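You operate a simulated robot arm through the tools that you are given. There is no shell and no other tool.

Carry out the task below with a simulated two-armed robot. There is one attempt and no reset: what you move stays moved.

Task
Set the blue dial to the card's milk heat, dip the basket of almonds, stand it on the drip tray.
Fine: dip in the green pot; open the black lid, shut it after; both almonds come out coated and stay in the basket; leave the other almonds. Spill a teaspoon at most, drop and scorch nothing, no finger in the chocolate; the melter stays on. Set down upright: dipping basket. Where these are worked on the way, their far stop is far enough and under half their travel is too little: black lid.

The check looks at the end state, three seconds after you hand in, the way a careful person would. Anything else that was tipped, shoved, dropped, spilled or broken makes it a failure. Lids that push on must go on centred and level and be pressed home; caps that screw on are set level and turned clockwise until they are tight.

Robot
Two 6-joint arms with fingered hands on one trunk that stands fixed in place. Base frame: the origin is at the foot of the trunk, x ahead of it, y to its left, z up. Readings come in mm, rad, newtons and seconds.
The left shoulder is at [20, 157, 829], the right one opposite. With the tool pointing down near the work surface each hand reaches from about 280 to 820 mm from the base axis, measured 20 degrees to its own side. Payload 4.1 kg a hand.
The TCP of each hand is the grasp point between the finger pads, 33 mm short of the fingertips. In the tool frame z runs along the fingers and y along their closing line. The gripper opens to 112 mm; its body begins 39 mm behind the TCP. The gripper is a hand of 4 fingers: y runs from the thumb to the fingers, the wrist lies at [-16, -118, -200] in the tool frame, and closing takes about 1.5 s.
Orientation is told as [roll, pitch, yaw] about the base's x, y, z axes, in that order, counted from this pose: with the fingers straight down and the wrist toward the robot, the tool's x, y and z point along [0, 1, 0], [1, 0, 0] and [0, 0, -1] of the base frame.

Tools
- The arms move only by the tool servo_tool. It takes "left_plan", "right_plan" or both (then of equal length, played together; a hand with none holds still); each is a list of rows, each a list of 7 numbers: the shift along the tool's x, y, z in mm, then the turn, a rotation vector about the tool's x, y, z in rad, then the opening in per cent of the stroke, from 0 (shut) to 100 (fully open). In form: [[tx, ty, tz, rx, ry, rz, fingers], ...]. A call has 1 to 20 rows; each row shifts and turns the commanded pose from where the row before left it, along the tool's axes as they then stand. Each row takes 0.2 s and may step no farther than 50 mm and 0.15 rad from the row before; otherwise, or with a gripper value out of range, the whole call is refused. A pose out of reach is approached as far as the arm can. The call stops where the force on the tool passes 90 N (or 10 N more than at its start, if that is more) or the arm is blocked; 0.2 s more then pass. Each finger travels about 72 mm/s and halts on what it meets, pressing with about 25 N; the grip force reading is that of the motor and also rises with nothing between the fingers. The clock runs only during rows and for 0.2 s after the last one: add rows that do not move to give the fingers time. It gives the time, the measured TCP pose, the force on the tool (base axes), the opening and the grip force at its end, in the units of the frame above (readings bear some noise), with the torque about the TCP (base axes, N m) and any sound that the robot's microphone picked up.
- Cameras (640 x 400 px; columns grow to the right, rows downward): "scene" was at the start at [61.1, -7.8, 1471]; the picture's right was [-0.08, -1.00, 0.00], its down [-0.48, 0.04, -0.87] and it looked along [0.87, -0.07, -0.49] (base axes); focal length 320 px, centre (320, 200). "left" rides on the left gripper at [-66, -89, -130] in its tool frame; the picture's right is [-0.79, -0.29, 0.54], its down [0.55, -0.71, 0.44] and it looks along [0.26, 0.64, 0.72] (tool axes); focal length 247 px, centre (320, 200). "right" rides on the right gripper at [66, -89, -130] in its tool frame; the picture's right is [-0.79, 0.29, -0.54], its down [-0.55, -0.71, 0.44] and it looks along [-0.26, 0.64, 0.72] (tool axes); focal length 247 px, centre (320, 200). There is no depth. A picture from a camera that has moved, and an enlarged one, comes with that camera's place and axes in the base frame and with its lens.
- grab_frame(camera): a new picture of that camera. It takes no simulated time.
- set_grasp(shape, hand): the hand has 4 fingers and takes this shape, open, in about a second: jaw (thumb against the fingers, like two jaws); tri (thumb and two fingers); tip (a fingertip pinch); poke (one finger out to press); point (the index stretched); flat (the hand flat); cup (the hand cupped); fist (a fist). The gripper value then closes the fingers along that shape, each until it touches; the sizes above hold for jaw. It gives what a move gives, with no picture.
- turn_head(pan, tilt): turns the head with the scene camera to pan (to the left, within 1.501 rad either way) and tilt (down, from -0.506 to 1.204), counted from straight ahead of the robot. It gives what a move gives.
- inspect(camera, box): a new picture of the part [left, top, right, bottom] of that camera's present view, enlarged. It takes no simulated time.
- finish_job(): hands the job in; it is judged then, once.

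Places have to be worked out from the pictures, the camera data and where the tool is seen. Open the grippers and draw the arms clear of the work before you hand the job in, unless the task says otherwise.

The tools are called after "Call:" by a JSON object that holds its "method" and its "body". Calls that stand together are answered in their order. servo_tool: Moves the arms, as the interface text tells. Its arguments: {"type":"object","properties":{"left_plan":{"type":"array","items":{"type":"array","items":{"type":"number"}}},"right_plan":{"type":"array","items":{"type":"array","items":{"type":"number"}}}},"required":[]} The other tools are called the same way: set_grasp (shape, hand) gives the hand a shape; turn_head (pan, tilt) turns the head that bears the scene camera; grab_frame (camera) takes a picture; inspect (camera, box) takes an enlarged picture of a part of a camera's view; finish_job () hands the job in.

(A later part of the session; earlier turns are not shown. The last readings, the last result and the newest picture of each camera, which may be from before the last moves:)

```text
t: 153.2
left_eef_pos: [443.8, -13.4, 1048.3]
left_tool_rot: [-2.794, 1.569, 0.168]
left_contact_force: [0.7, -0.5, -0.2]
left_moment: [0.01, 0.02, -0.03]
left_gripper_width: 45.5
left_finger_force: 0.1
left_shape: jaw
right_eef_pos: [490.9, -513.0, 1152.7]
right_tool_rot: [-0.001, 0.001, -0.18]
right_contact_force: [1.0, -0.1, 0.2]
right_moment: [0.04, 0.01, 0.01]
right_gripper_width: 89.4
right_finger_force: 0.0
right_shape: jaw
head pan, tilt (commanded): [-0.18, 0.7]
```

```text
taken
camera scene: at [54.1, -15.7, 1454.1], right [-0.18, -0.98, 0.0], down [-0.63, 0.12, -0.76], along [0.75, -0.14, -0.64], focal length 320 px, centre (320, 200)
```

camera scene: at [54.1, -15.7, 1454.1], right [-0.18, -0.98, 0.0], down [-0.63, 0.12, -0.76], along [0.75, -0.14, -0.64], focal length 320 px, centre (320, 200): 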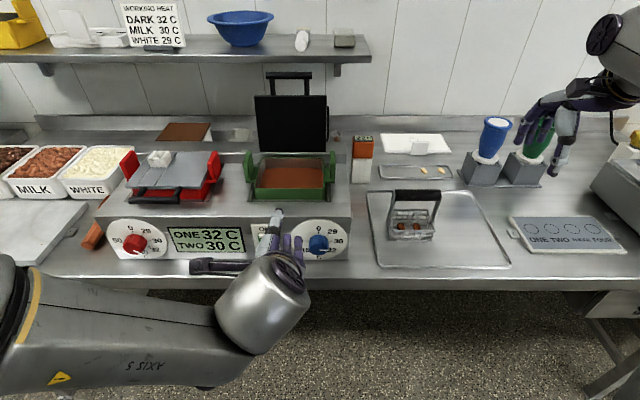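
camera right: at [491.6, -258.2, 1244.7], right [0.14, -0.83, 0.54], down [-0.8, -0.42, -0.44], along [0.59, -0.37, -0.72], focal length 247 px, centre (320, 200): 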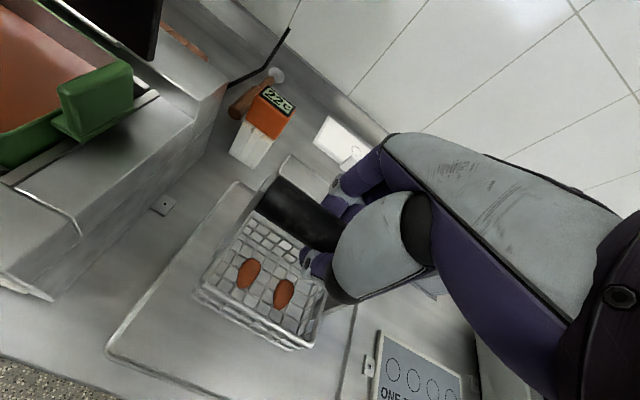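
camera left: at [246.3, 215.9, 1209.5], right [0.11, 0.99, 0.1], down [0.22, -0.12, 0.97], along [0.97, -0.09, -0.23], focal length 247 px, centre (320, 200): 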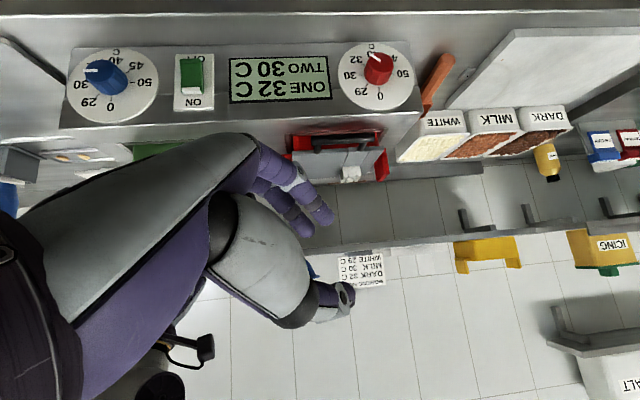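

Back in the known posture. I follow the earlier arc poses up toward the open lid's handle, stopping about 60 mm short of the bar.

Call:
{"method": "servo_tool", "body": {"left_plan": [[-1.75, -15.5, 26.5, 0, 0, 0, 40], [-1.75, -15.5, 26.5, 0, 0, 0, 40], [-1.75, -15.5, 26.5, 0, 0, 0, 40], [-1.75, -15.5, 26.5, 0, 0, 0, 40], [0, -24, 20.5, 0, 0, 0, 40], [0, -24, 20.5, 0, 0, 0, 40], [0, -9.75, 13.5, 0.06, 0, 0, 40], [0, -8.9, 14.1, 0.06, 0, 0, 40], [0, -8.1, 14.6, 0.06, 0, 0, 40], [0, -7.2, 15, 0.06, 0, 0, 40]]}}

Call:
{"method": "servo_tool", "body": {"left_plan": [[0, -3.1, 13.6, 0.06, 0, 0, 40], [0, -2.3, 13.8, 0.06, 0, 0, 40], [0, -1.4, 13.9, 0.06, 0, 0, 40], [0, -0.6, 14, 0.06, 0, 0, 40]]}}

Call:
{"method": "inspect", "body": {"camera": "scene", "box": [220, 50, 360, 190]}}

Call:
{"method": "inspect", "body": {"camera": "left", "box": [200, 100, 480, 320]}}

```text
t: 155.4
left_eef_pos: [643.0, -42.0, 1200.4]
left_tool_rot: [-3.138, 1.327, -0.178]
left_contact_force: [0.6, -0.1, -0.4]
left_moment: [0.02, -0.01, 0.01]
left_gripper_width: 45.5
left_finger_force: 0.0
left_shape: jaw
right_eef_pos: [490.6, -511.3, 1153.3]
right_tool_rot: [-0.001, 0.001, -0.18]
right_contact_force: [0.3, -0.1, 0.1]
right_moment: [-0.03, -0.02, -0.01]
right_gripper_width: 89.6
right_finger_force: 0.1
right_shape: jaw
head pan, tilt (commanded): [-0.18, 0.7]
```

```text
t: 156.4
left_eef_pos: [691.4, -50.6, 1224.4]
left_tool_rot: [-3.142, 1.087, -0.181]
left_contact_force: [0.5, -0.6, -0.2]
left_moment: [0.0, 0.0, 0.0]
left_gripper_width: 45.2
left_finger_force: 0.0
left_shape: jaw
right_eef_pos: [490.0, -512.0, 1153.1]
right_tool_rot: [0.0, 0.001, -0.18]
right_contact_force: [-0.2, 0.0, 0.2]
right_moment: [-0.03, -0.05, -0.02]
right_gripper_width: 89.4
right_finger_force: 0.0
right_shape: jaw
head pan, tilt (commanded): [-0.18, 0.7]
```

```text
2.86 times, centred on (290, 120) of scene
camera zoom: at [54.0, -15.6, 1454.1], right [-0.18, -0.98, 0.0], down [-0.63, 0.12, -0.77], along [0.75, -0.14, -0.64], focal length 915 px, centre (406, 429)
```

zoom: 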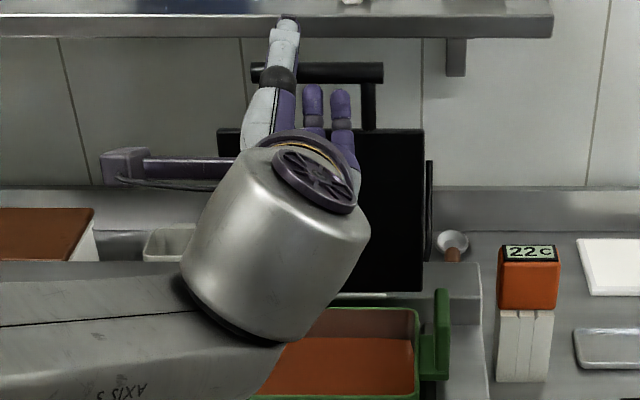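

```text
1.82 times, centred on (340, 210) of left
camera zoom: at [549.7, 42.1, 1242.5], right [0.48, 0.72, 0.5], down [-0.04, -0.55, 0.83], along [0.88, -0.42, -0.23], focal length 449 px, centre (284, 182)
```

zoom: 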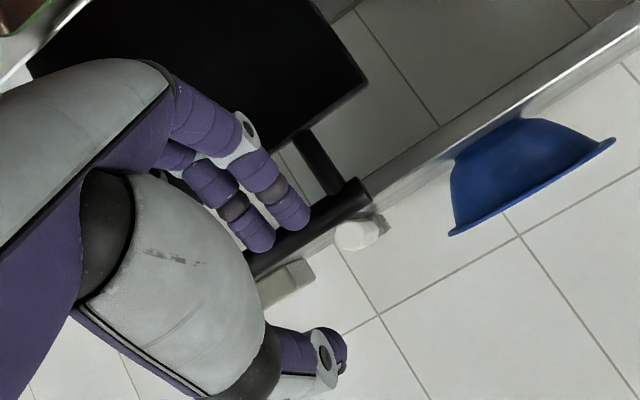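

Bar now ≈ (f 749, z 1218), lid resting at ~95°. I lower the tilt slightly and shift so the bar lines up between thumb and fingers, then check before inserting.

Call:
{"method": "servo_tool", "body": {"left_plan": [[1.5, 0, 0, -0.075, 0, 0, 40], [0, 0, 0, -0.075, 0, 0, 40], [0, 9, 0, 0, 0, 0, 40], [0, 8, 3, 0, 0, 0, 40]]}}

Call:
{"method": "inspect", "body": {"camera": "scene", "box": [220, 50, 360, 190]}}

Call:
{"method": "inspect", "body": {"camera": "left", "box": [200, 100, 480, 320]}}

```text
t: 157.4
left_eef_pos: [699.7, -52.7, 1208.8]
left_tool_rot: [3.142, 1.237, -0.18]
left_contact_force: [0.6, 0.1, 0.3]
left_moment: [0.0, 0.03, -0.02]
left_gripper_width: 45.4
left_finger_force: 0.0
left_shape: jaw
right_eef_pos: [489.5, -513.3, 1153.6]
right_tool_rot: [-0.001, -0.001, -0.179]
right_contact_force: [-0.5, -1.0, -0.8]
right_moment: [-0.02, 0.03, 0.01]
right_gripper_width: 89.6
right_finger_force: 0.0
right_shape: jaw
head pan, tilt (commanded): [-0.18, 0.7]
```

```text
2.86 times, centred on (290, 120) of scene
camera zoom: at [54.1, -15.6, 1454.1], right [-0.18, -0.98, 0.0], down [-0.63, 0.12, -0.77], along [0.75, -0.14, -0.64], focal length 915 px, centre (406, 429)
```

zoom: 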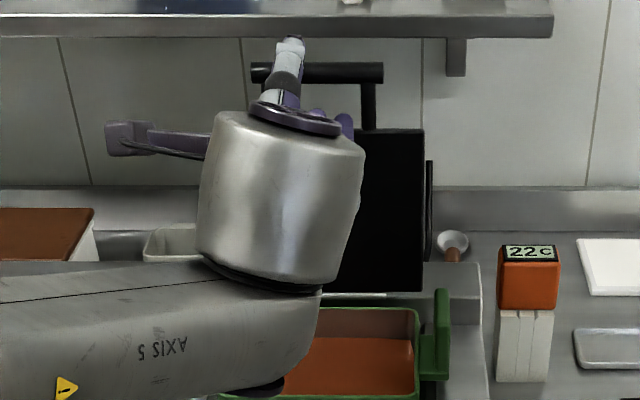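

```text
1.82 times, centred on (340, 210) of left
camera zoom: at [561.9, 38.6, 1250.6], right [0.55, 0.71, 0.45], down [0.08, -0.58, 0.81], along [0.83, -0.41, -0.37], focal length 449 px, centre (284, 182)
```

zoom: 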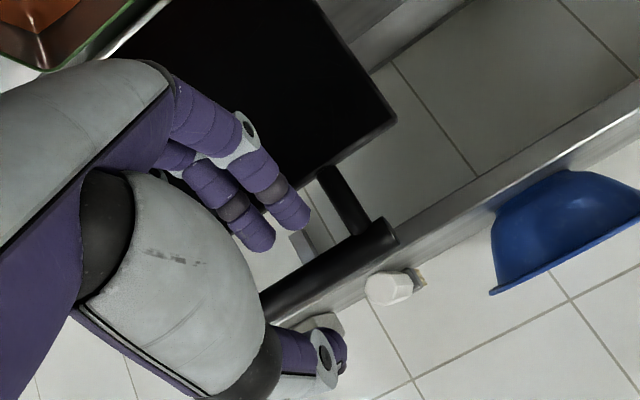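

The fingers now point into the window between bar and lid edge. I slide in along the hand's axis.

Call:
{"method": "servo_tool", "body": {"left_plan": [[0, 0, 10, 0, 0, 0, 40], [0, 0, 10, 0, 0, 0, 40], [0, 0, 8, 0, 0, 0, 40], [0, 0, 7, 0, 0, 0, 40]]}}

Call:
{"method": "inspect", "body": {"camera": "left", "box": [200, 100, 480, 320]}}

Call:
{"method": "inspect", "body": {"camera": "scene", "box": [220, 50, 360, 190]}}

```text
t: 158.4
left_eef_pos: [732.7, -60.0, 1220.6]
left_tool_rot: [-3.143, 1.238, -0.177]
left_contact_force: [-1.1, 0.1, -3.5]
left_moment: [0.03, 0.18, 0.01]
left_gripper_width: 46.3
left_finger_force: 0.1
left_shape: jaw
right_eef_pos: [489.7, -511.6, 1152.7]
right_tool_rot: [0.0, 0.0, -0.181]
right_contact_force: [-0.3, -0.7, -0.1]
right_moment: [0.01, 0.01, 0.03]
right_gripper_width: 89.4
right_finger_force: 0.1
right_shape: jaw
head pan, tilt (commanded): [-0.18, 0.7]
```

```text
1.82 times, centred on (340, 210) of left
camera zoom: at [594.9, 32.6, 1261.8], right [0.55, 0.71, 0.45], down [0.08, -0.58, 0.81], along [0.83, -0.41, -0.37], focal length 449 px, centre (284, 182)
```

zoom: 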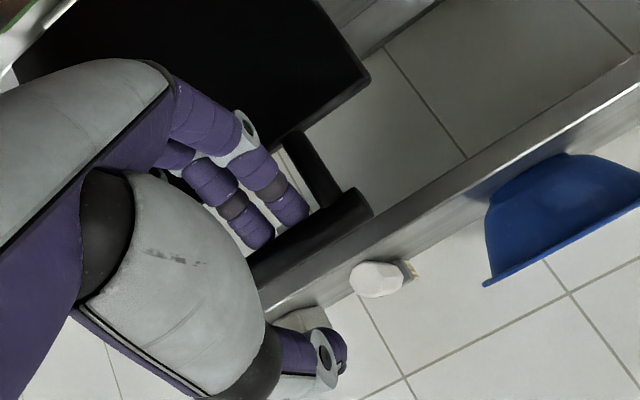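

```text
2.86 times, centred on (290, 120) of scene
camera zoom: at [54.2, -15.6, 1454.1], right [-0.18, -0.98, 0.0], down [-0.63, 0.12, -0.76], along [0.75, -0.14, -0.64], focal length 915 px, centre (406, 429)
```

zoom: 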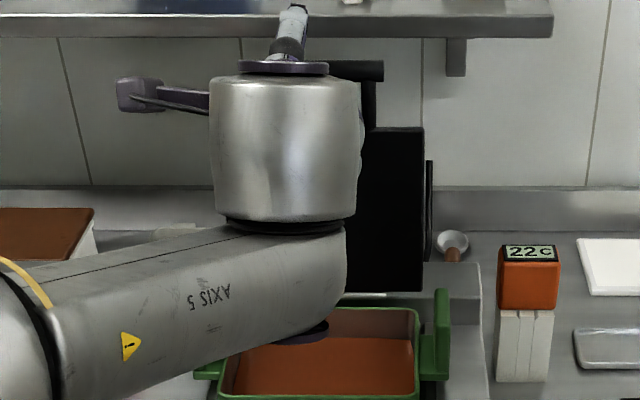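

Nearly in, with only ~3 N contact. I go a little further and then close to clamp the bar.

Call:
{"method": "servo_tool", "body": {"left_plan": [[0, 0, 6, 0, 0, 0, 40], [0, 0, 0, 0, 0, 0, 30], [0, 0, 0, 0, 0, 0, 20], [0, 0, 0, 0, 0, 0, 10], [0, 0, 0, 0, 0, 0, 0], [0, 0, 0, 0, 0, 0, 0]]}}

Call:
{"method": "inspect", "body": {"camera": "left", "box": [200, 100, 480, 320]}}

Call:
{"method": "inspect", "body": {"camera": "scene", "box": [220, 50, 360, 190]}}

```text
t: 159.8
left_eef_pos: [738.6, -60.2, 1220.9]
left_tool_rot: [-3.143, 1.239, -0.178]
left_contact_force: [-2.2, 0.5, -12.1]
left_moment: [0.1, 0.42, 0.04]
left_gripper_width: 19.2
left_finger_force: 24.3
left_shape: jaw
right_eef_pos: [490.8, -512.2, 1153.9]
right_tool_rot: [-0.001, 0.001, -0.18]
right_contact_force: [0.1, -0.4, -0.8]
right_moment: [-0.02, -0.01, 0.02]
right_gripper_width: 89.7
right_finger_force: 0.0
right_shape: jaw
head pan, tilt (commanded): [-0.18, 0.7]
```

```text
1.82 times, centred on (340, 210) of left
camera zoom: at [600.5, 31.8, 1263.9], right [0.55, 0.71, 0.45], down [0.08, -0.58, 0.81], along [0.83, -0.41, -0.37], focal length 449 px, centre (284, 182)
```

zoom: 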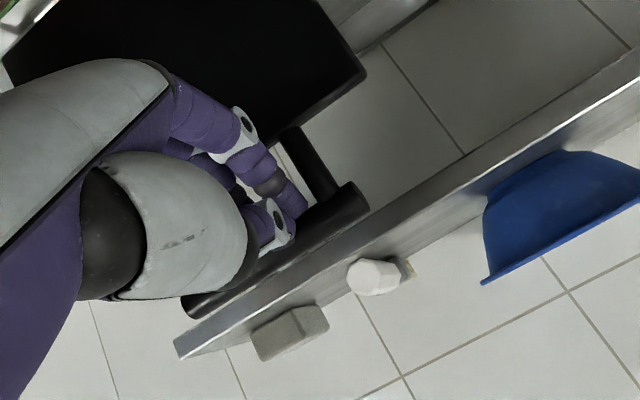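

```text
2.86 times, centred on (290, 120) of scene
camera zoom: at [54.4, -15.6, 1454.1], right [-0.18, -0.98, 0.0], down [-0.63, 0.12, -0.76], along [0.75, -0.14, -0.64], focal length 915 px, centre (406, 429)
```

zoom: 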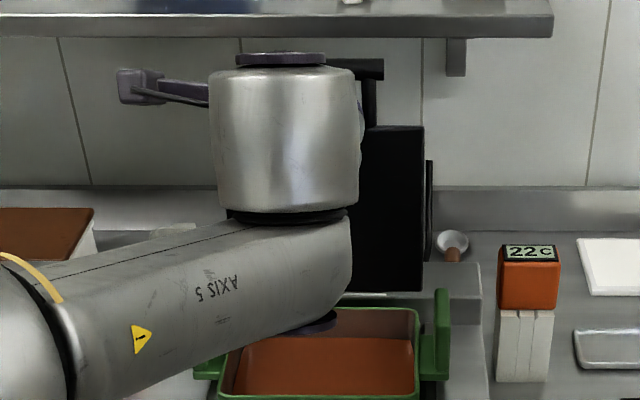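

The bar is firmly clamped. I pull the lid forward past vertical along the reverse arc, a few small steps first.

Call:
{"method": "servo_tool", "body": {"left_plan": [[0, -5.2, -12, 0, 0, 0, 0], [0, -4.8, -15.3, 0, 0, 0, 0], [0, -3.4, -15.6, 0, 0, 0, 0]]}}

Call:
{"method": "inspect", "body": {"camera": "left", "box": [200, 100, 480, 320]}}

Call:
{"method": "inspect", "body": {"camera": "scene", "box": [220, 50, 360, 190]}}

```text
t: 160.6
left_eef_pos: [696.1, -52.1, 1221.1]
left_tool_rot: [3.14, 1.239, -0.18]
left_contact_force: [2.4, 0.7, -7.0]
left_moment: [0.02, 0.2, 0.03]
left_gripper_width: 17.6
left_finger_force: 24.7
left_shape: jaw
right_eef_pos: [489.6, -511.4, 1152.7]
right_tool_rot: [0.0, 0.0, -0.18]
right_contact_force: [0.6, -0.1, -0.7]
right_moment: [-0.02, 0.0, -0.01]
right_gripper_width: 89.6
right_finger_force: 0.0
right_shape: jaw
head pan, tilt (commanded): [-0.18, 0.7]
```

```text
1.82 times, centred on (340, 210) of left
camera zoom: at [556.4, 40.0, 1263.1], right [0.55, 0.71, 0.45], down [0.08, -0.58, 0.81], along [0.83, -0.41, -0.37], focal length 449 px, centre (284, 182)
```

zoom: 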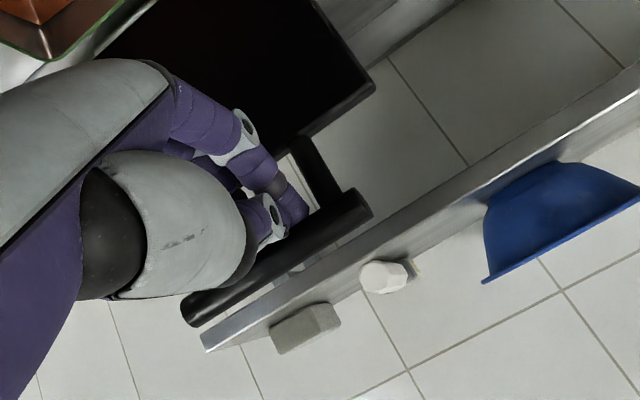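

```text
2.86 times, centred on (290, 120) of scene
camera zoom: at [54.6, -15.6, 1454.1], right [-0.18, -0.98, 0.0], down [-0.63, 0.12, -0.76], along [0.75, -0.14, -0.64], focal length 915 px, centre (406, 429)
```

zoom: 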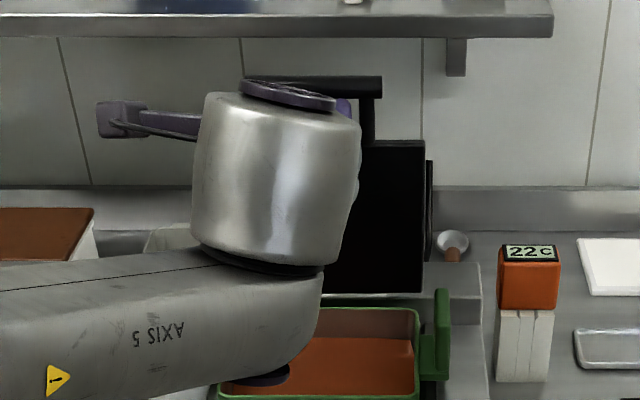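

Lid is moving down under control (≈83°). I continue the arc.

Call:
{"method": "servo_tool", "body": {"left_plan": [[0, -2.7, -15.8, 0, 0, 0, 0], [0, -1.2, -16, 0, 0, 0, 0], [0, 0.2, -15.9, 0, 0, 0, 0], [0, 1.6, -15.9, -0.055, 0, 0, 0]]}}

Call:
{"method": "inspect", "body": {"camera": "left", "box": [200, 100, 480, 320]}}

Call:
{"method": "inspect", "body": {"camera": "scene", "box": [220, 70, 360, 210]}}

```text
t: 161.6
left_eef_pos: [633.8, -41.5, 1200.8]
left_tool_rot: [-3.14, 1.29, -0.176]
left_contact_force: [-0.1, -0.9, -0.7]
left_moment: [-0.02, -0.01, -0.01]
left_gripper_width: 15.6
left_finger_force: 25.1
left_shape: jaw
right_eef_pos: [490.2, -513.3, 1153.5]
right_tool_rot: [-0.001, -0.001, -0.181]
right_contact_force: [-0.2, -0.4, -0.2]
right_moment: [0.03, -0.02, 0.01]
right_gripper_width: 89.6
right_finger_force: 0.0
right_shape: jaw
head pan, tilt (commanded): [-0.18, 0.7]
```

```text
1.82 times, centred on (340, 210) of left
camera zoom: at [498.6, 50.3, 1252.0], right [0.57, 0.7, 0.42], down [0.12, -0.58, 0.8], along [0.81, -0.41, -0.42], focal length 449 px, centre (284, 182)
```

zoom: 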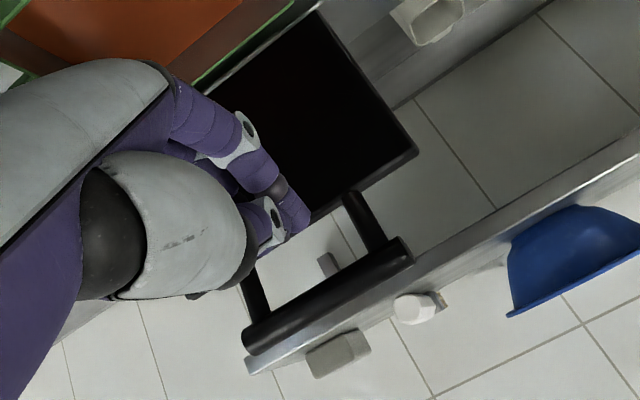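

```text
2.86 times, centred on (290, 140) of scene
camera zoom: at [54.4, -15.7, 1454.1], right [-0.18, -0.98, 0.0], down [-0.63, 0.12, -0.76], along [0.75, -0.14, -0.64], focal length 915 px, centre (406, 371)
```

zoom: 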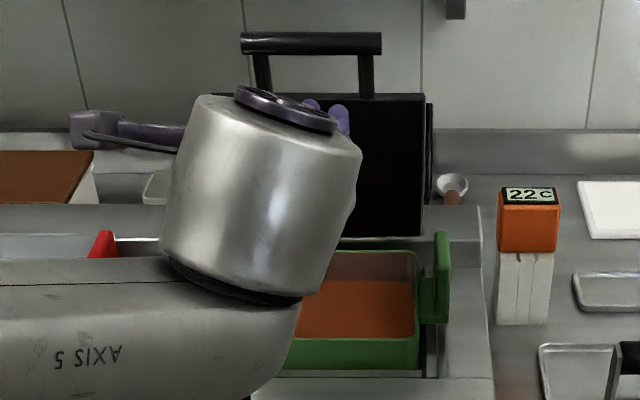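

The bar slipped out of the grip; the lid appears to be holding at ~79° by hinge friction. I hold still a moment and look again.

Call:
{"method": "servo_tool", "body": {"left_plan": [[0, 0, 0, 0, 0, 0, 0], [0, 0, 0, 0, 0, 0, 0]]}}

Call:
{"method": "inspect", "body": {"camera": "scene", "box": [220, 70, 360, 210]}}

```text
t: 162.2
left_eef_pos: [634.9, -41.0, 1202.1]
left_tool_rot: [3.141, 1.294, -0.178]
left_contact_force: [0.3, 1.1, -0.1]
left_moment: [0.03, 0.0, -0.02]
left_gripper_width: 15.5
left_finger_force: 25.2
left_shape: jaw
right_eef_pos: [490.6, -512.6, 1152.7]
right_tool_rot: [-0.001, 0.001, -0.178]
right_contact_force: [0.6, 0.1, -0.1]
right_moment: [0.01, -0.02, 0.02]
right_gripper_width: 89.2
right_finger_force: 0.0
right_shape: jaw
head pan, tilt (commanded): [-0.18, 0.7]
```

```text
2.86 times, centred on (290, 140) of scene
camera zoom: at [54.2, -15.6, 1454.1], right [-0.18, -0.98, 0.0], down [-0.63, 0.12, -0.76], along [0.75, -0.14, -0.64], focal length 915 px, centre (406, 371)
```

zoom: 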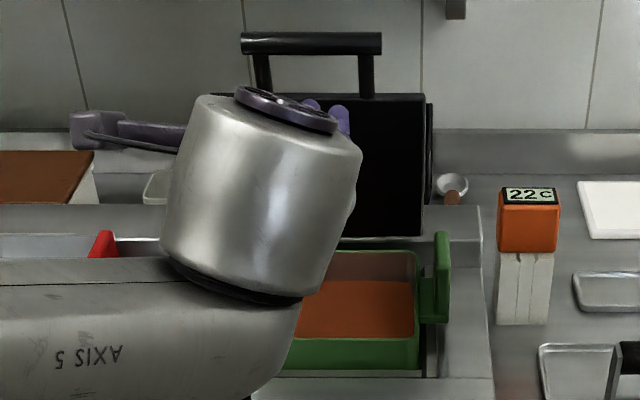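

The lid holds at ~79° by friction. Pushing it closed is better done with the right hand's fingers from behind/above the bar, so I first withdraw the left hand along its known path.

Call:
{"method": "servo_tool", "body": {"left_plan": [[0, 5.9, -11.4, -0.055, 0, 0, 20], [0, 6.5, -11.1, -0.055, 0, 0, 30], [0, 7.2, -10.8, -0.055, 0, 0, 40], [0, 7.9, -10.4, -0.055, 0, 0, 40], [0, 8.5, -10, -0.055, 0, 0, 40], [0, 24, -20.5, 0, 0, 0, 40], [0, 24, -20.5, 0, 0, 0, 40], [1.75, 15.5, -26.5, 0, 0, 0, 40], [1.75, 15.5, -26.5, 0, 0, 0, 40], [1.75, 15.5, -26.5, 0, 0, 0, 40], [1.75, 15.5, -26.5, 0, 0, 0, 40]]}}

Call:
{"method": "grab_frame", "body": {"camera": "scene"}}

```text
t: 164.6
left_eef_pos: [442.3, -14.5, 1047.2]
left_tool_rot: [3.123, 1.567, -0.197]
left_contact_force: [0.6, -0.5, 0.2]
left_moment: [-0.02, -0.03, 0.0]
left_gripper_width: 44.6
left_finger_force: 0.2
left_shape: jaw
right_eef_pos: [491.4, -512.5, 1153.0]
right_tool_rot: [0.0, 0.0, -0.18]
right_contact_force: [-1.1, 0.5, -0.3]
right_moment: [0.02, 0.0, 0.01]
right_gripper_width: 89.6
right_finger_force: 0.0
right_shape: jaw
head pan, tilt (commanded): [-0.18, 0.7]
```

```text
taken
camera scene: at [54.3, -15.6, 1454.1], right [-0.18, -0.98, 0.0], down [-0.63, 0.12, -0.76], along [0.75, -0.14, -0.64], focal length 320 px, centre (320, 200)
```

scene: 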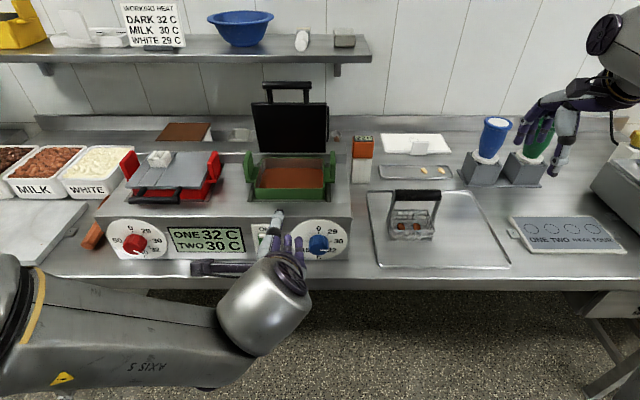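

Lid stays put, leaning slightly forward. I park the left arm to the left again via the known route.

Call:
{"method": "servo_tool", "body": {"left_plan": [[-1.5, -22, 9.2, 0.0723, -0.0911, -0.0527, 40], [0.8, -20.9, 10.5, 0.0723, -0.0911, -0.0527, 40], [3, -19.9, 11.7, 0.0723, -0.0911, -0.0527, 40], [5.3, -18.8, 13, 0.0723, -0.0911, -0.0527, 40], [7.5, -17.8, 14.2, 0.0723, -0.0911, -0.0527, 40], [9.7, -16.7, 15.4, 0.0723, -0.0911, -0.0527, 40], [-30.3, -16, 3.1, 0, 0, 0, 40], [-30.3, -16, 3.1, 0, 0, 0, 40], [-30.3, -16, 3.1, 0, 0, 0, 40], [-30.3, -16, 3.1, 0, 0, 0, 40], [-30.3, -16, 3.1, 0, 0, 0, 40], [-20, -10, 2, 0, 0, 0, 40]]}}

Call:
{"method": "servo_tool", "body": {"right_plan": [[40, 8, -6, 0, 0, 0, 60], [40, 8, -6, 0, 0, 0, 60], [40, 8, -6, 0, 0, 0, 60], [40, 8, -6, 0, 0, 0, 60], [40, 8, -6, 0, 0, 0, 60], [40, 8, -6, 0, 0, 0, 60], [40, 8, -6, 0, 0, 0, 60], [40, 8, -6, 0, 0, 0, 60], [40, 8, -6, 0, 0, 0, 60], [40, 8, -6, 0, 0, 0, 60]]}}

Call:
{"method": "grab_frame", "body": {"camera": "scene"}}

```text
t: 167.2
left_eef_pos: [424.7, 162.9, 1193.0]
left_tool_rot: [2.234, 1.037, -0.527]
left_contact_force: [0.1, 0.2, 0.4]
left_moment: [-0.02, 0.02, 0.02]
left_gripper_width: 44.9
left_finger_force: 0.0
left_shape: jaw
right_eef_pos: [490.1, -512.7, 1152.0]
right_tool_rot: [0.0, 0.001, -0.182]
right_contact_force: [0.1, -0.5, -1.2]
right_moment: [0.05, 0.03, 0.01]
right_gripper_width: 89.3
right_finger_force: 0.0
right_shape: jaw
head pan, tilt (commanded): [-0.18, 0.7]
```

```text
t: 169.4
left_eef_pos: [424.6, 162.7, 1193.7]
left_tool_rot: [2.234, 1.039, -0.524]
left_contact_force: [-0.2, -0.4, 0.5]
left_moment: [0.02, 0.01, 0.02]
left_gripper_width: 44.3
left_finger_force: 0.2
left_shape: jaw
right_eef_pos: [638.3, -133.9, 1213.1]
right_tool_rot: [0.0, -0.002, -0.181]
right_contact_force: [0.4, -1.6, 1.5]
right_moment: [0.07, -0.05, 0.03]
right_gripper_width: 67.5
right_finger_force: 0.0
right_shape: jaw
head pan, tilt (commanded): [-0.18, 0.7]
```

```text
taken
camera scene: at [53.5, -16.4, 1454.1], right [-0.18, -0.98, 0.0], down [-0.63, 0.12, -0.77], along [0.75, -0.14, -0.64], focal length 320 px, centre (320, 200)
```

scene: 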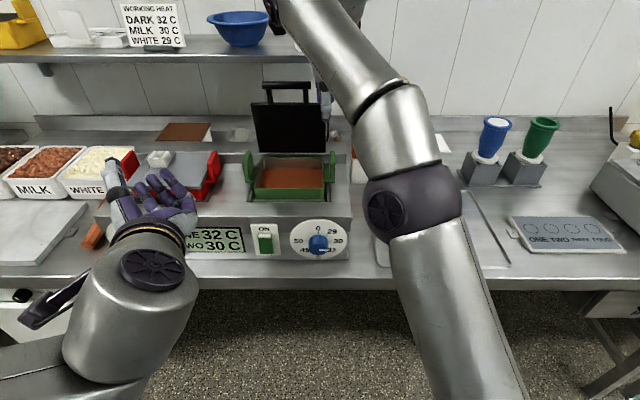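

The right hand is close to the bar's right end, so I first back it off, then pitch the fingers forward-down (≈45°) in free space.

Call:
{"method": "servo_tool", "body": {"right_plan": [[0, -20, 0, 0, 0, 0, 60], [0, -22, 0, 0, 0, 0, 60], [0, -22, 0, 0, 0, 0, 60], [0, 0, -8, -0.1333, 0, 0, 60], [0, 1.1, -7.9, -0.1333, 0, 0, 60], [0, 2.1, -7.7, -0.1333, 0, 0, 60], [0, 3.1, -7.4, -0.1333, 0, 0, 60], [0, 4.1, -6.9, -0.1333, 0, 0, 60], [0, 4.9, -6.3, -0.1333, 0, 0, 60]]}}

Call:
{"method": "grab_frame", "body": {"camera": "scene"}}

Call:
{"method": "grab_frame", "body": {"camera": "right"}}

```text
t: 171.4
left_eef_pos: [425.0, 162.7, 1193.5]
left_tool_rot: [2.236, 1.038, -0.527]
left_contact_force: [-0.4, -0.2, 0.1]
left_moment: [0.03, 0.02, 0.03]
left_gripper_width: 44.4
left_finger_force: 0.0
left_shape: jaw
right_eef_pos: [577.0, -120.4, 1261.8]
right_tool_rot: [0.0, -0.802, -0.179]
right_contact_force: [-0.3, 0.1, -0.6]
right_moment: [0.03, -0.02, 0.0]
right_gripper_width: 67.5
right_finger_force: 0.0
right_shape: jaw
head pan, tilt (commanded): [-0.18, 0.7]
```

```text
taken
camera scene: at [54.2, -15.5, 1454.1], right [-0.18, -0.98, 0.0], down [-0.63, 0.12, -0.76], along [0.75, -0.14, -0.64], focal length 320 px, centre (320, 200)
```

scene: 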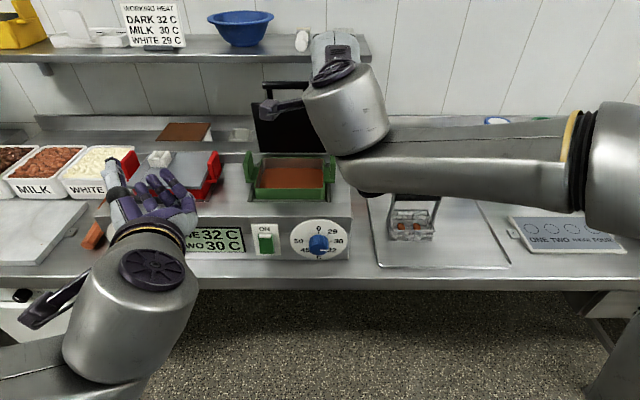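

```text
taken
camera right: at [435.3, -27.3, 1288.9], right [-0.33, -0.75, 0.58], down [-0.28, -0.51, -0.81], along [0.9, -0.43, -0.04], focal length 247 px, centre (320, 200)
```

right: 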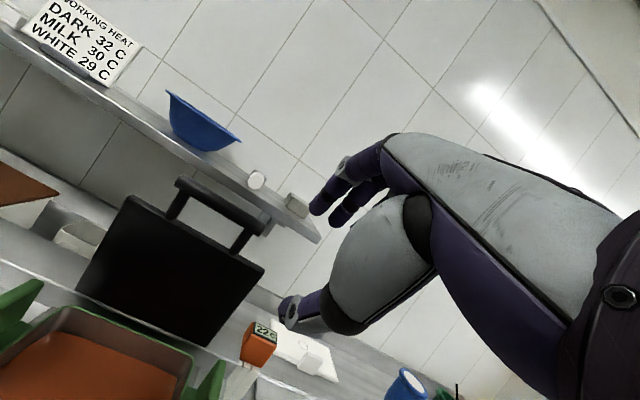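

The pose is good; from here the right-hand camera sees the lid well. I zoom in to locate the bar precisely.

Call:
{"method": "inspect", "body": {"camera": "right", "box": [140, 150, 320, 290]}}

Call:
{"method": "inspect", "body": {"camera": "scene", "box": [240, 60, 340, 160]}}

```text
2.86 times, centred on (230, 220) of right
camera zoom: at [435.3, -27.3, 1288.9], right [-0.33, -0.75, 0.58], down [-0.28, -0.51, -0.81], along [0.9, -0.43, -0.04], focal length 706 px, centre (577, 143)
```

zoom: 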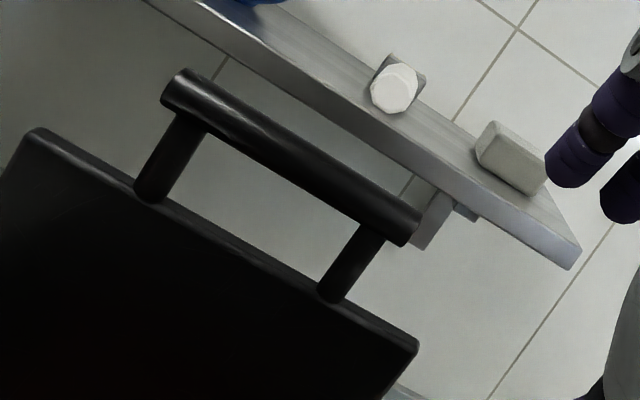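

```text
4.00 times, centred on (290, 110) of scene
camera zoom: at [54.2, -15.5, 1454.1], right [-0.18, -0.98, 0.0], down [-0.63, 0.12, -0.76], along [0.75, -0.14, -0.64], focal length 1281 px, centre (440, 560)
```

zoom: 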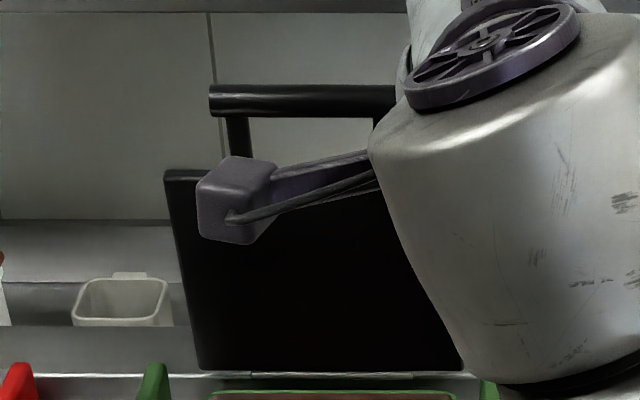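

Bar is around f≈715–720, z≈1207. I shift the hand left so the fingers face the window between the handle arms, then look again.

Call:
{"method": "servo_tool", "body": {"right_plan": [[22, 0, 0, 0, 0, 0, 60], [22, 0, 0, 0, 0, 0, 60], [22, 0, 0, 0, 0, 0, 55], [22, 0, 0, 0, 0, 0, 50]]}}

Call:
{"method": "grab_frame", "body": {"camera": "right"}}

Call:
{"method": "inspect", "body": {"camera": "scene", "box": [220, 40, 360, 180]}}

```text
t: 172.4
left_eef_pos: [425.7, 163.2, 1194.0]
left_tool_rot: [2.234, 1.038, -0.526]
left_contact_force: [-0.1, 0.1, 0.8]
left_moment: [-0.02, -0.02, 0.0]
left_gripper_width: 44.6
left_finger_force: 0.1
left_shape: jaw
right_eef_pos: [592.5, -34.3, 1260.8]
right_tool_rot: [0.001, -0.8, -0.182]
right_contact_force: [-0.3, -0.4, 0.0]
right_moment: [-0.01, 0.01, 0.03]
right_gripper_width: 56.4
right_finger_force: 0.0
right_shape: jaw
head pan, tilt (commanded): [-0.18, 0.7]
```

```text
taken
camera right: at [451.4, 59.4, 1288.4], right [-0.33, -0.75, 0.58], down [-0.28, -0.51, -0.81], along [0.9, -0.43, -0.04], focal length 247 px, centre (320, 200)
```

right: 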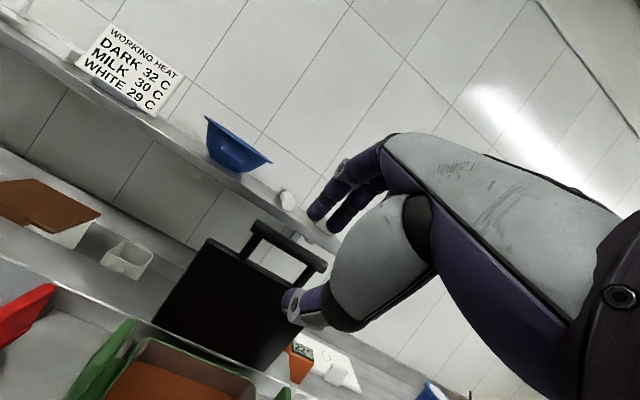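

```text
2.86 times, centred on (290, 110) of scene
camera zoom: at [54.1, -15.9, 1454.1], right [-0.18, -0.98, 0.0], down [-0.63, 0.12, -0.76], along [0.75, -0.14, -0.64], focal length 915 px, centre (406, 457)
```

zoom: 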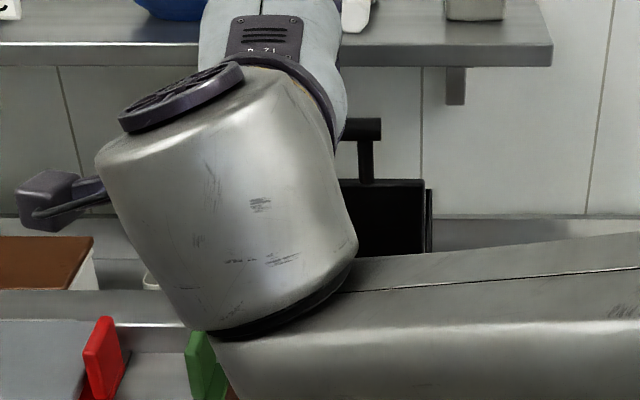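

I zoom in on the bar from this second right-camera position to triangulate it properly.

Call:
{"method": "inspect", "body": {"camera": "right", "box": [200, 190, 360, 310]}}

```text
3.33 times, centred on (280, 250) of right
camera zoom: at [451.4, 59.4, 1288.4], right [-0.33, -0.75, 0.58], down [-0.28, -0.51, -0.81], along [0.9, -0.43, -0.04], focal length 823 px, centre (453, 33)
```

zoom: 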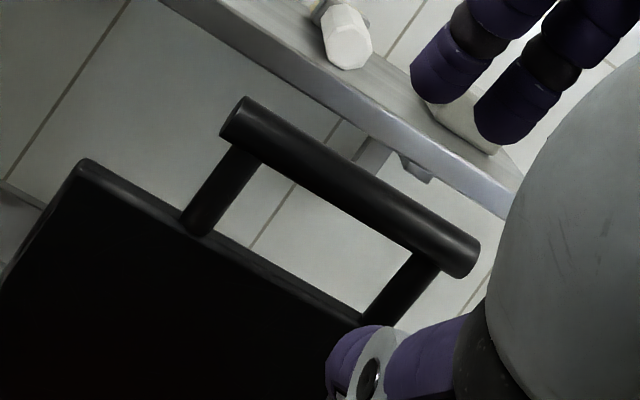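

Bar centre triangulates to f≈708, z≈1210. I move up-forward so the bar lies on the hand's approach axis, then advance part way.

Call:
{"method": "servo_tool", "body": {"right_plan": [[0, 16, 0, 0, 0, 0, 50], [0, 16, 0, 0, 0, 0, 50], [0, 15, 0, 0, 0, 0, 50], [0, 0, 20, 0, 0, 0, 50], [0, 0, 20, 0, 0, 0, 50], [0, 0, 15, 0, 0, 0, 50]]}}

Call:
{"method": "grab_frame", "body": {"camera": "right"}}

Call:
{"method": "inspect", "body": {"camera": "right", "box": [220, 150, 400, 320]}}

```text
t: 173.8
left_eef_pos: [425.2, 163.1, 1193.6]
left_tool_rot: [2.235, 1.037, -0.527]
left_contact_force: [0.3, 0.2, 0.1]
left_moment: [-0.01, -0.03, -0.03]
left_gripper_width: 44.4
left_finger_force: 0.0
left_shape: jaw
right_eef_pos: [664.3, -47.8, 1256.5]
right_tool_rot: [0.001, -0.799, -0.18]
right_contact_force: [-0.1, -0.7, 0.3]
right_moment: [0.01, 0.0, -0.01]
right_gripper_width: 56.6
right_finger_force: 0.0
right_shape: jaw
head pan, tilt (commanded): [-0.18, 0.7]
```

```text
taken
camera right: at [522.2, 45.9, 1283.7], right [-0.33, -0.75, 0.58], down [-0.28, -0.51, -0.81], along [0.9, -0.43, -0.04], focal length 247 px, centre (320, 200)
```

right: 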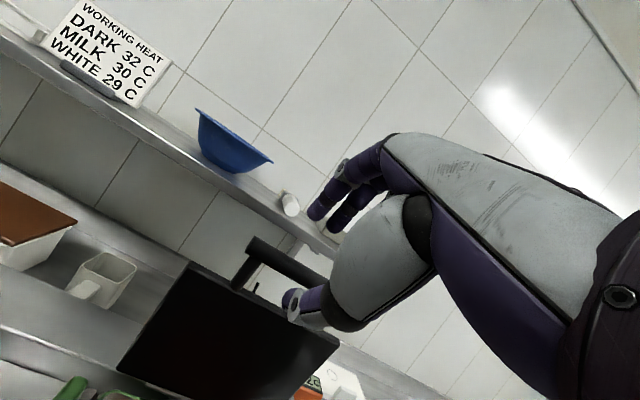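

```text
2.35 times, centred on (310, 235) of right
camera zoom: at [522.2, 45.9, 1283.7], right [-0.33, -0.75, 0.58], down [-0.28, -0.51, -0.81], along [0.9, -0.43, -0.04], focal length 581 px, centre (344, 118)
```

zoom: 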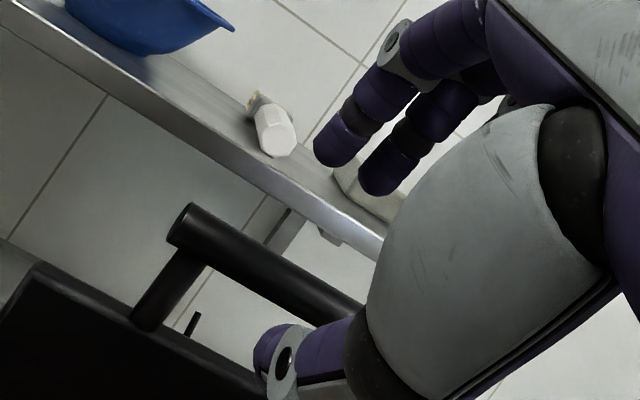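

The bar runs between thumb and fingers as wanted. I advance the remaining ~50 mm.

Call:
{"method": "servo_tool", "body": {"right_plan": [[0, 0, 15, 0, 0, 0, 50], [0, 1, 15, 0, 0, 0, 50], [0, 1, 12, 0, 0, 0, 50], [0, 0, 9, 0, 0, 0, 50]]}}

Call:
{"method": "inspect", "body": {"camera": "right", "box": [220, 150, 400, 320]}}

Call:
{"method": "inspect", "body": {"camera": "scene", "box": [220, 30, 360, 170]}}

```text
t: 174.8
left_eef_pos: [424.1, 163.9, 1193.6]
left_tool_rot: [2.233, 1.04, -0.527]
left_contact_force: [0.0, 0.0, 0.1]
left_moment: [0.0, 0.0, 0.03]
left_gripper_width: 44.3
left_finger_force: 0.1
left_shape: jaw
right_eef_pos: [701.4, -52.2, 1223.4]
right_tool_rot: [0.001, -0.801, -0.18]
right_contact_force: [-0.5, 0.7, -0.7]
right_moment: [-0.02, -0.01, -0.01]
right_gripper_width: 56.5
right_finger_force: 0.1
right_shape: jaw
head pan, tilt (commanded): [-0.18, 0.7]
```

```text
2.35 times, centred on (310, 235) of right
camera zoom: at [559.8, 39.8, 1250.5], right [-0.33, -0.75, 0.58], down [-0.28, -0.51, -0.81], along [0.9, -0.43, -0.04], focal length 581 px, centre (344, 118)
```

zoom: 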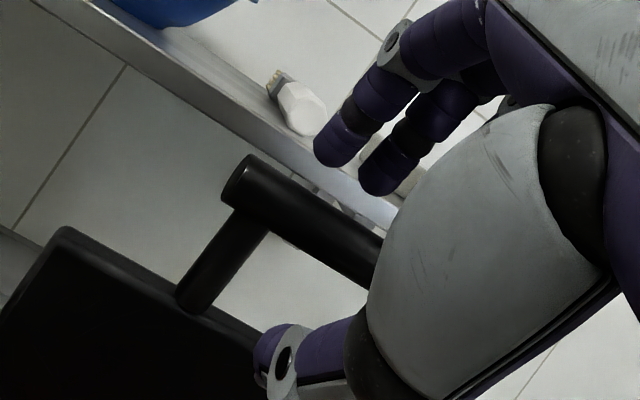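

```text
2.86 times, centred on (290, 100) of scene
camera zoom: at [54.0, -15.6, 1454.1], right [-0.18, -0.98, 0.0], down [-0.63, 0.12, -0.77], along [0.75, -0.14, -0.64], focal length 915 px, centre (406, 486)
```

zoom: 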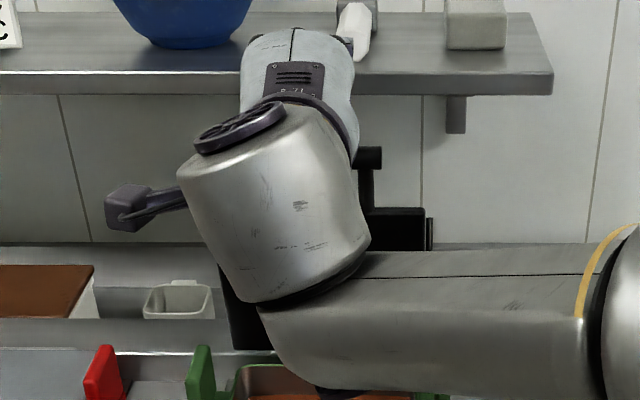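

The bar is between thumb and fingers right at the grasp point. I close the hand on it.

Call:
{"method": "servo_tool", "body": {"right_plan": [[0, 0, 0, 0, 0, 0, 35], [0, 0, 0, 0, 0, 0, 25], [0, 0, 0, 0, 0, 0, 15], [0, 0, 0, 0, 0, 0, 5], [0, 0, 0, 0, 0, 0, 0], [0, 0, 0, 0, 0, 0, 0]]}}

Call:
{"method": "inspect", "body": {"camera": "right", "box": [220, 150, 400, 320]}}

```text
t: 176.2
left_eef_pos: [425.5, 163.9, 1193.6]
left_tool_rot: [2.234, 1.039, -0.528]
left_contact_force: [0.0, -0.7, 0.3]
left_moment: [0.0, 0.0, 0.01]
left_gripper_width: 44.1
left_finger_force: 0.1
left_shape: jaw
right_eef_pos: [701.9, -52.6, 1221.6]
right_tool_rot: [-0.001, -0.797, -0.18]
right_contact_force: [0.7, -1.1, -7.4]
right_moment: [-0.08, 0.0, 0.04]
right_gripper_width: 5.0
right_finger_force: 24.7
right_shape: jaw
head pan, tilt (commanded): [-0.18, 0.7]
```

```text
2.35 times, centred on (310, 235) of right
camera zoom: at [560.4, 39.7, 1249.3], right [-0.32, -0.75, 0.58], down [-0.28, -0.51, -0.81], along [0.9, -0.43, -0.04], focal length 581 px, centre (344, 118)
```

zoom: 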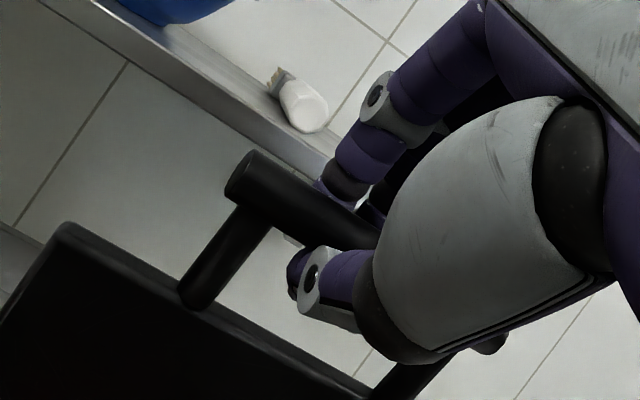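

The bar is hooked by the fingers from above/behind with the thumb below. I pull it along the closing arc, three steps first.

Call:
{"method": "servo_tool", "body": {"right_plan": [[0, -13.5, -8.2, 0, 0, 0, 0], [0, -14.1, -7.1, 0, 0, 0, 0], [0, -14.6, -5.9, 0, 0, 0, 0]]}}

Call:
{"method": "inspect", "body": {"camera": "right", "box": [220, 150, 400, 320]}}

Call:
{"method": "inspect", "body": {"camera": "scene", "box": [220, 50, 360, 190]}}

```text
t: 177.0
left_eef_pos: [425.7, 163.2, 1194.6]
left_tool_rot: [2.233, 1.039, -0.526]
left_contact_force: [0.2, 0.4, 0.5]
left_moment: [-0.03, -0.03, 0.01]
left_gripper_width: 44.6
left_finger_force: 0.0
left_shape: jaw
right_eef_pos: [659.1, -44.5, 1207.3]
right_tool_rot: [0.0, -0.799, -0.179]
right_contact_force: [4.6, 0.5, -5.7]
right_moment: [-0.06, -0.04, 0.03]
right_gripper_width: 5.7
right_finger_force: 24.6
right_shape: jaw
head pan, tilt (commanded): [-0.18, 0.7]
```

```text
2.35 times, centred on (310, 235) of right
camera zoom: at [517.1, 47.5, 1234.2], right [-0.33, -0.75, 0.58], down [-0.28, -0.51, -0.81], along [0.9, -0.43, -0.04], focal length 581 px, centre (344, 118)
```

zoom: 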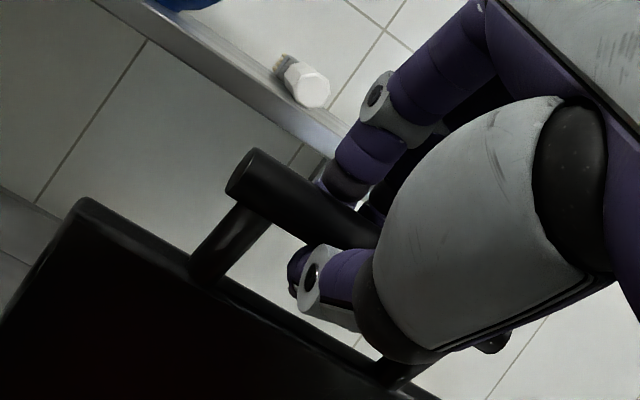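

```text
2.86 times, centred on (290, 120) of scene
camera zoom: at [54.6, -15.6, 1454.1], right [-0.18, -0.98, 0.0], down [-0.63, 0.12, -0.76], along [0.75, -0.14, -0.64], focal length 915 px, centre (406, 429)
```

zoom: 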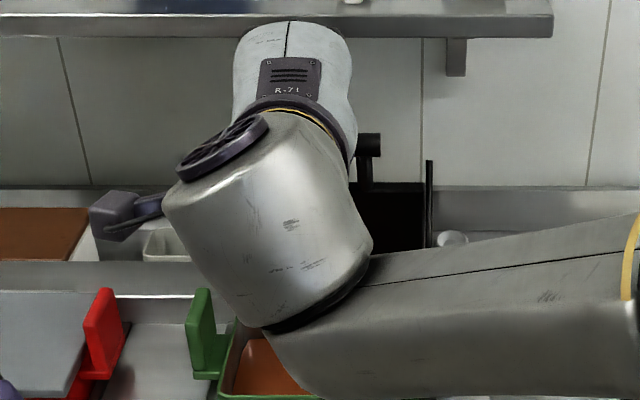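

It follows nicely with small forces. Next four steps down the arc.

Call:
{"method": "servo_tool", "body": {"right_plan": [[0, -15.1, -4.7, 0, 0, 0, 0], [0, -15.4, -3.6, 0, 0, 0, 0], [0, -15.7, -2.3, 0.05, 0, 0, 0], [0, -15.5, -0.5, 0.05, 0, 0, 0]]}}

Call:
{"method": "inspect", "body": {"camera": "right", "box": [220, 150, 400, 320]}}

Call:
{"method": "inspect", "body": {"camera": "scene", "box": [220, 70, 360, 210]}}

```text
t: 178.0
left_eef_pos: [425.5, 164.0, 1193.0]
left_tool_rot: [2.233, 1.038, -0.529]
left_contact_force: [0.8, 0.5, 1.2]
left_moment: [0.03, -0.01, 0.01]
left_gripper_width: 44.3
left_finger_force: 0.2
left_shape: jaw
right_eef_pos: [607.8, -35.7, 1169.3]
right_tool_rot: [-0.001, -0.698, -0.181]
right_contact_force: [16.4, -0.5, -15.5]
right_moment: [-0.06, -0.21, 0.01]
right_gripper_width: 4.7
right_finger_force: 25.1
right_shape: jaw
head pan, tilt (commanded): [-0.18, 0.7]
```

```text
2.35 times, centred on (310, 235) of right
camera zoom: at [470.6, 55.5, 1212.8], right [-0.27, -0.76, 0.6], down [-0.36, -0.5, -0.79], along [0.89, -0.43, -0.14], focal length 581 px, centre (344, 118)
```

zoom: 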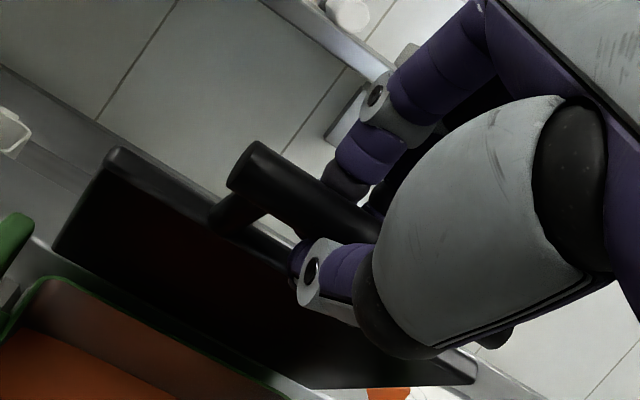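

```text
2.86 times, centred on (290, 140) of scene
camera zoom: at [55.4, -15.6, 1454.1], right [-0.18, -0.98, 0.0], down [-0.63, 0.12, -0.76], along [0.75, -0.14, -0.64], focal length 915 px, centre (406, 371)
```

zoom: 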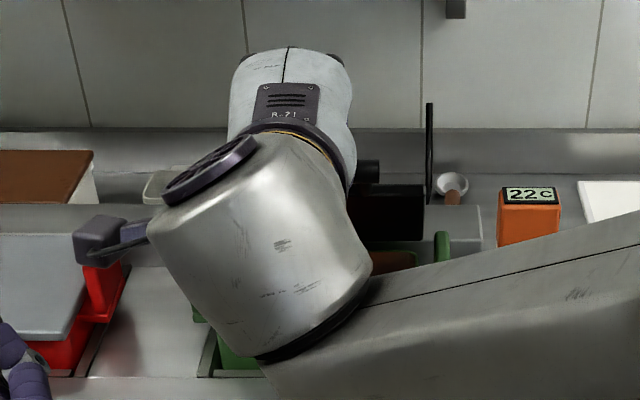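

About 48° now; the lid pulls toward its hinge a little (22 N), so I tighten the arc slightly and keep lowering while tilting the hand toward vertical.

Call:
{"method": "servo_tool", "body": {"right_plan": [[0, -14.8, 3.2, 0.06, 0, 0, 0], [0, -14.4, 5.3, 0.06, 0, 0, 0], [0, -13.7, 7.2, 0.06, 0, 0, 0]]}}

Call:
{"method": "inspect", "body": {"camera": "right", "box": [180, 130, 400, 350]}}

Call:
{"method": "inspect", "body": {"camera": "scene", "box": [220, 90, 360, 230]}}

```text
t: 178.8
left_eef_pos: [424.5, 164.1, 1193.0]
left_tool_rot: [2.234, 1.038, -0.526]
left_contact_force: [0.4, 0.0, 0.1]
left_moment: [-0.02, 0.01, 0.02]
left_gripper_width: 44.5
left_finger_force: 0.0
left_shape: jaw
right_eef_pos: [582.4, -32.2, 1133.6]
right_tool_rot: [-0.001, -0.517, -0.181]
right_contact_force: [13.5, -3.1, -6.9]
right_moment: [-0.04, -0.21, 0.01]
right_gripper_width: 4.2
right_finger_force: 25.0
right_shape: jaw
head pan, tilt (commanded): [-0.18, 0.7]
```

```text
1.82 times, centred on (290, 240) of right
camera zoom: at [454.9, 58.1, 1202.2], right [-0.16, -0.78, 0.61], down [-0.49, -0.47, -0.73], along [0.85, -0.42, -0.31], focal length 449 px, centre (374, 127)
```

zoom: 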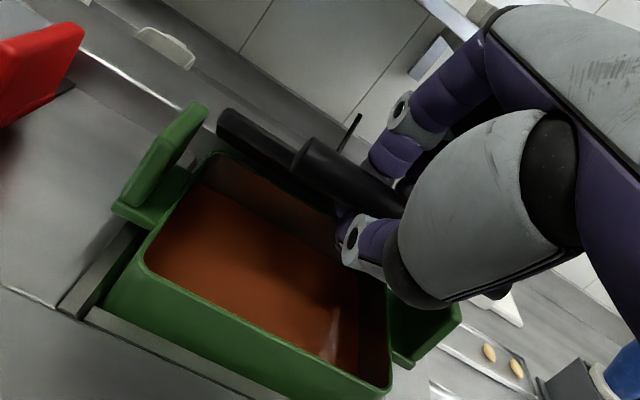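

```text
2.86 times, centred on (290, 160) of scene
camera zoom: at [55.0, -15.7, 1454.1], right [-0.18, -0.98, 0.0], down [-0.63, 0.12, -0.76], along [0.75, -0.14, -0.64], focal length 915 px, centre (406, 314)
```

zoom: 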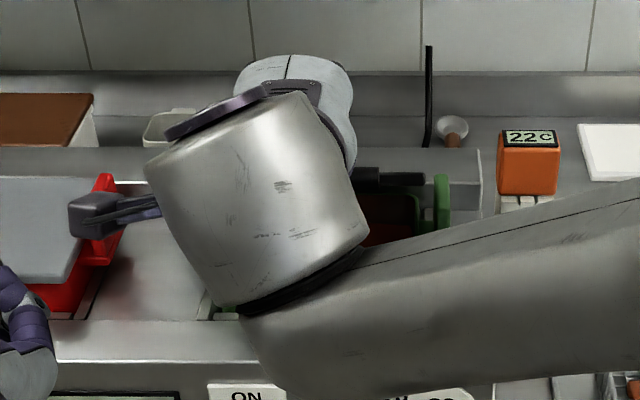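

≈33° remaining; the motion is smooth. I continue lowering.

Call:
{"method": "servo_tool", "body": {"right_plan": [[0, -12.5, 9.4, 0.06, 0, 0, 0], [0, -11.3, 11.2, 0.06, 0, 0, 0], [0, -9.7, 12.4, 0.06, 0, 0, 0]]}}

Call:
{"method": "inspect", "body": {"camera": "right", "box": [180, 130, 400, 350]}}

Call:
{"method": "inspect", "body": {"camera": "scene", "box": [220, 90, 360, 230]}}

```text
t: 179.6
left_eef_pos: [425.3, 162.6, 1193.2]
left_tool_rot: [2.232, 1.038, -0.529]
left_contact_force: [0.0, -0.1, -1.2]
left_moment: [-0.01, -0.01, -0.03]
left_gripper_width: 44.4
left_finger_force: 0.0
left_shape: jaw
right_eef_pos: [568.1, -28.4, 1088.7]
right_tool_rot: [0.001, -0.339, -0.18]
right_contact_force: [1.2, 0.9, 0.2]
right_moment: [-0.03, -0.02, 0.06]
right_gripper_width: 4.3
right_finger_force: 25.1
right_shape: jaw
head pan, tilt (commanded): [-0.18, 0.7]
```

```text
1.82 times, centred on (290, 240) of right
camera zoom: at [453.2, 59.0, 1181.9], right [-0.05, -0.8, 0.6], down [-0.61, -0.45, -0.65], along [0.79, -0.4, -0.47], focal length 449 px, centre (374, 127)
```

zoom: 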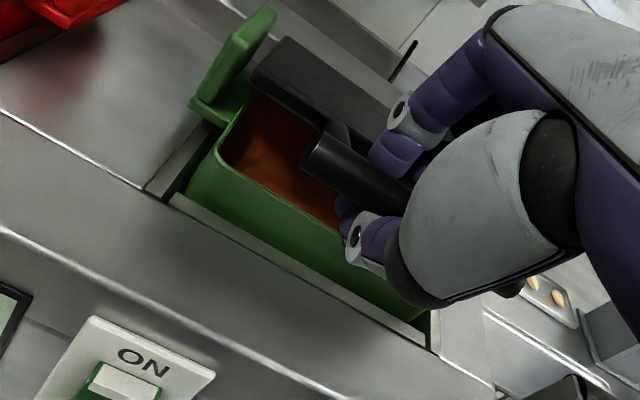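

```text
2.86 times, centred on (290, 160) of scene
camera zoom: at [54.2, -15.6, 1454.1], right [-0.18, -0.98, 0.0], down [-0.63, 0.12, -0.76], along [0.75, -0.14, -0.64], focal length 915 px, centre (406, 314)
```

zoom: 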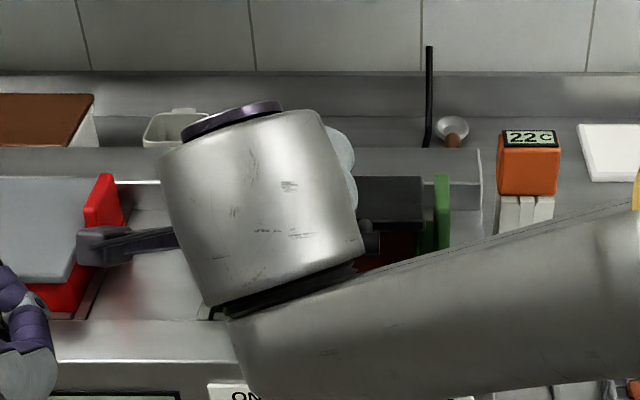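

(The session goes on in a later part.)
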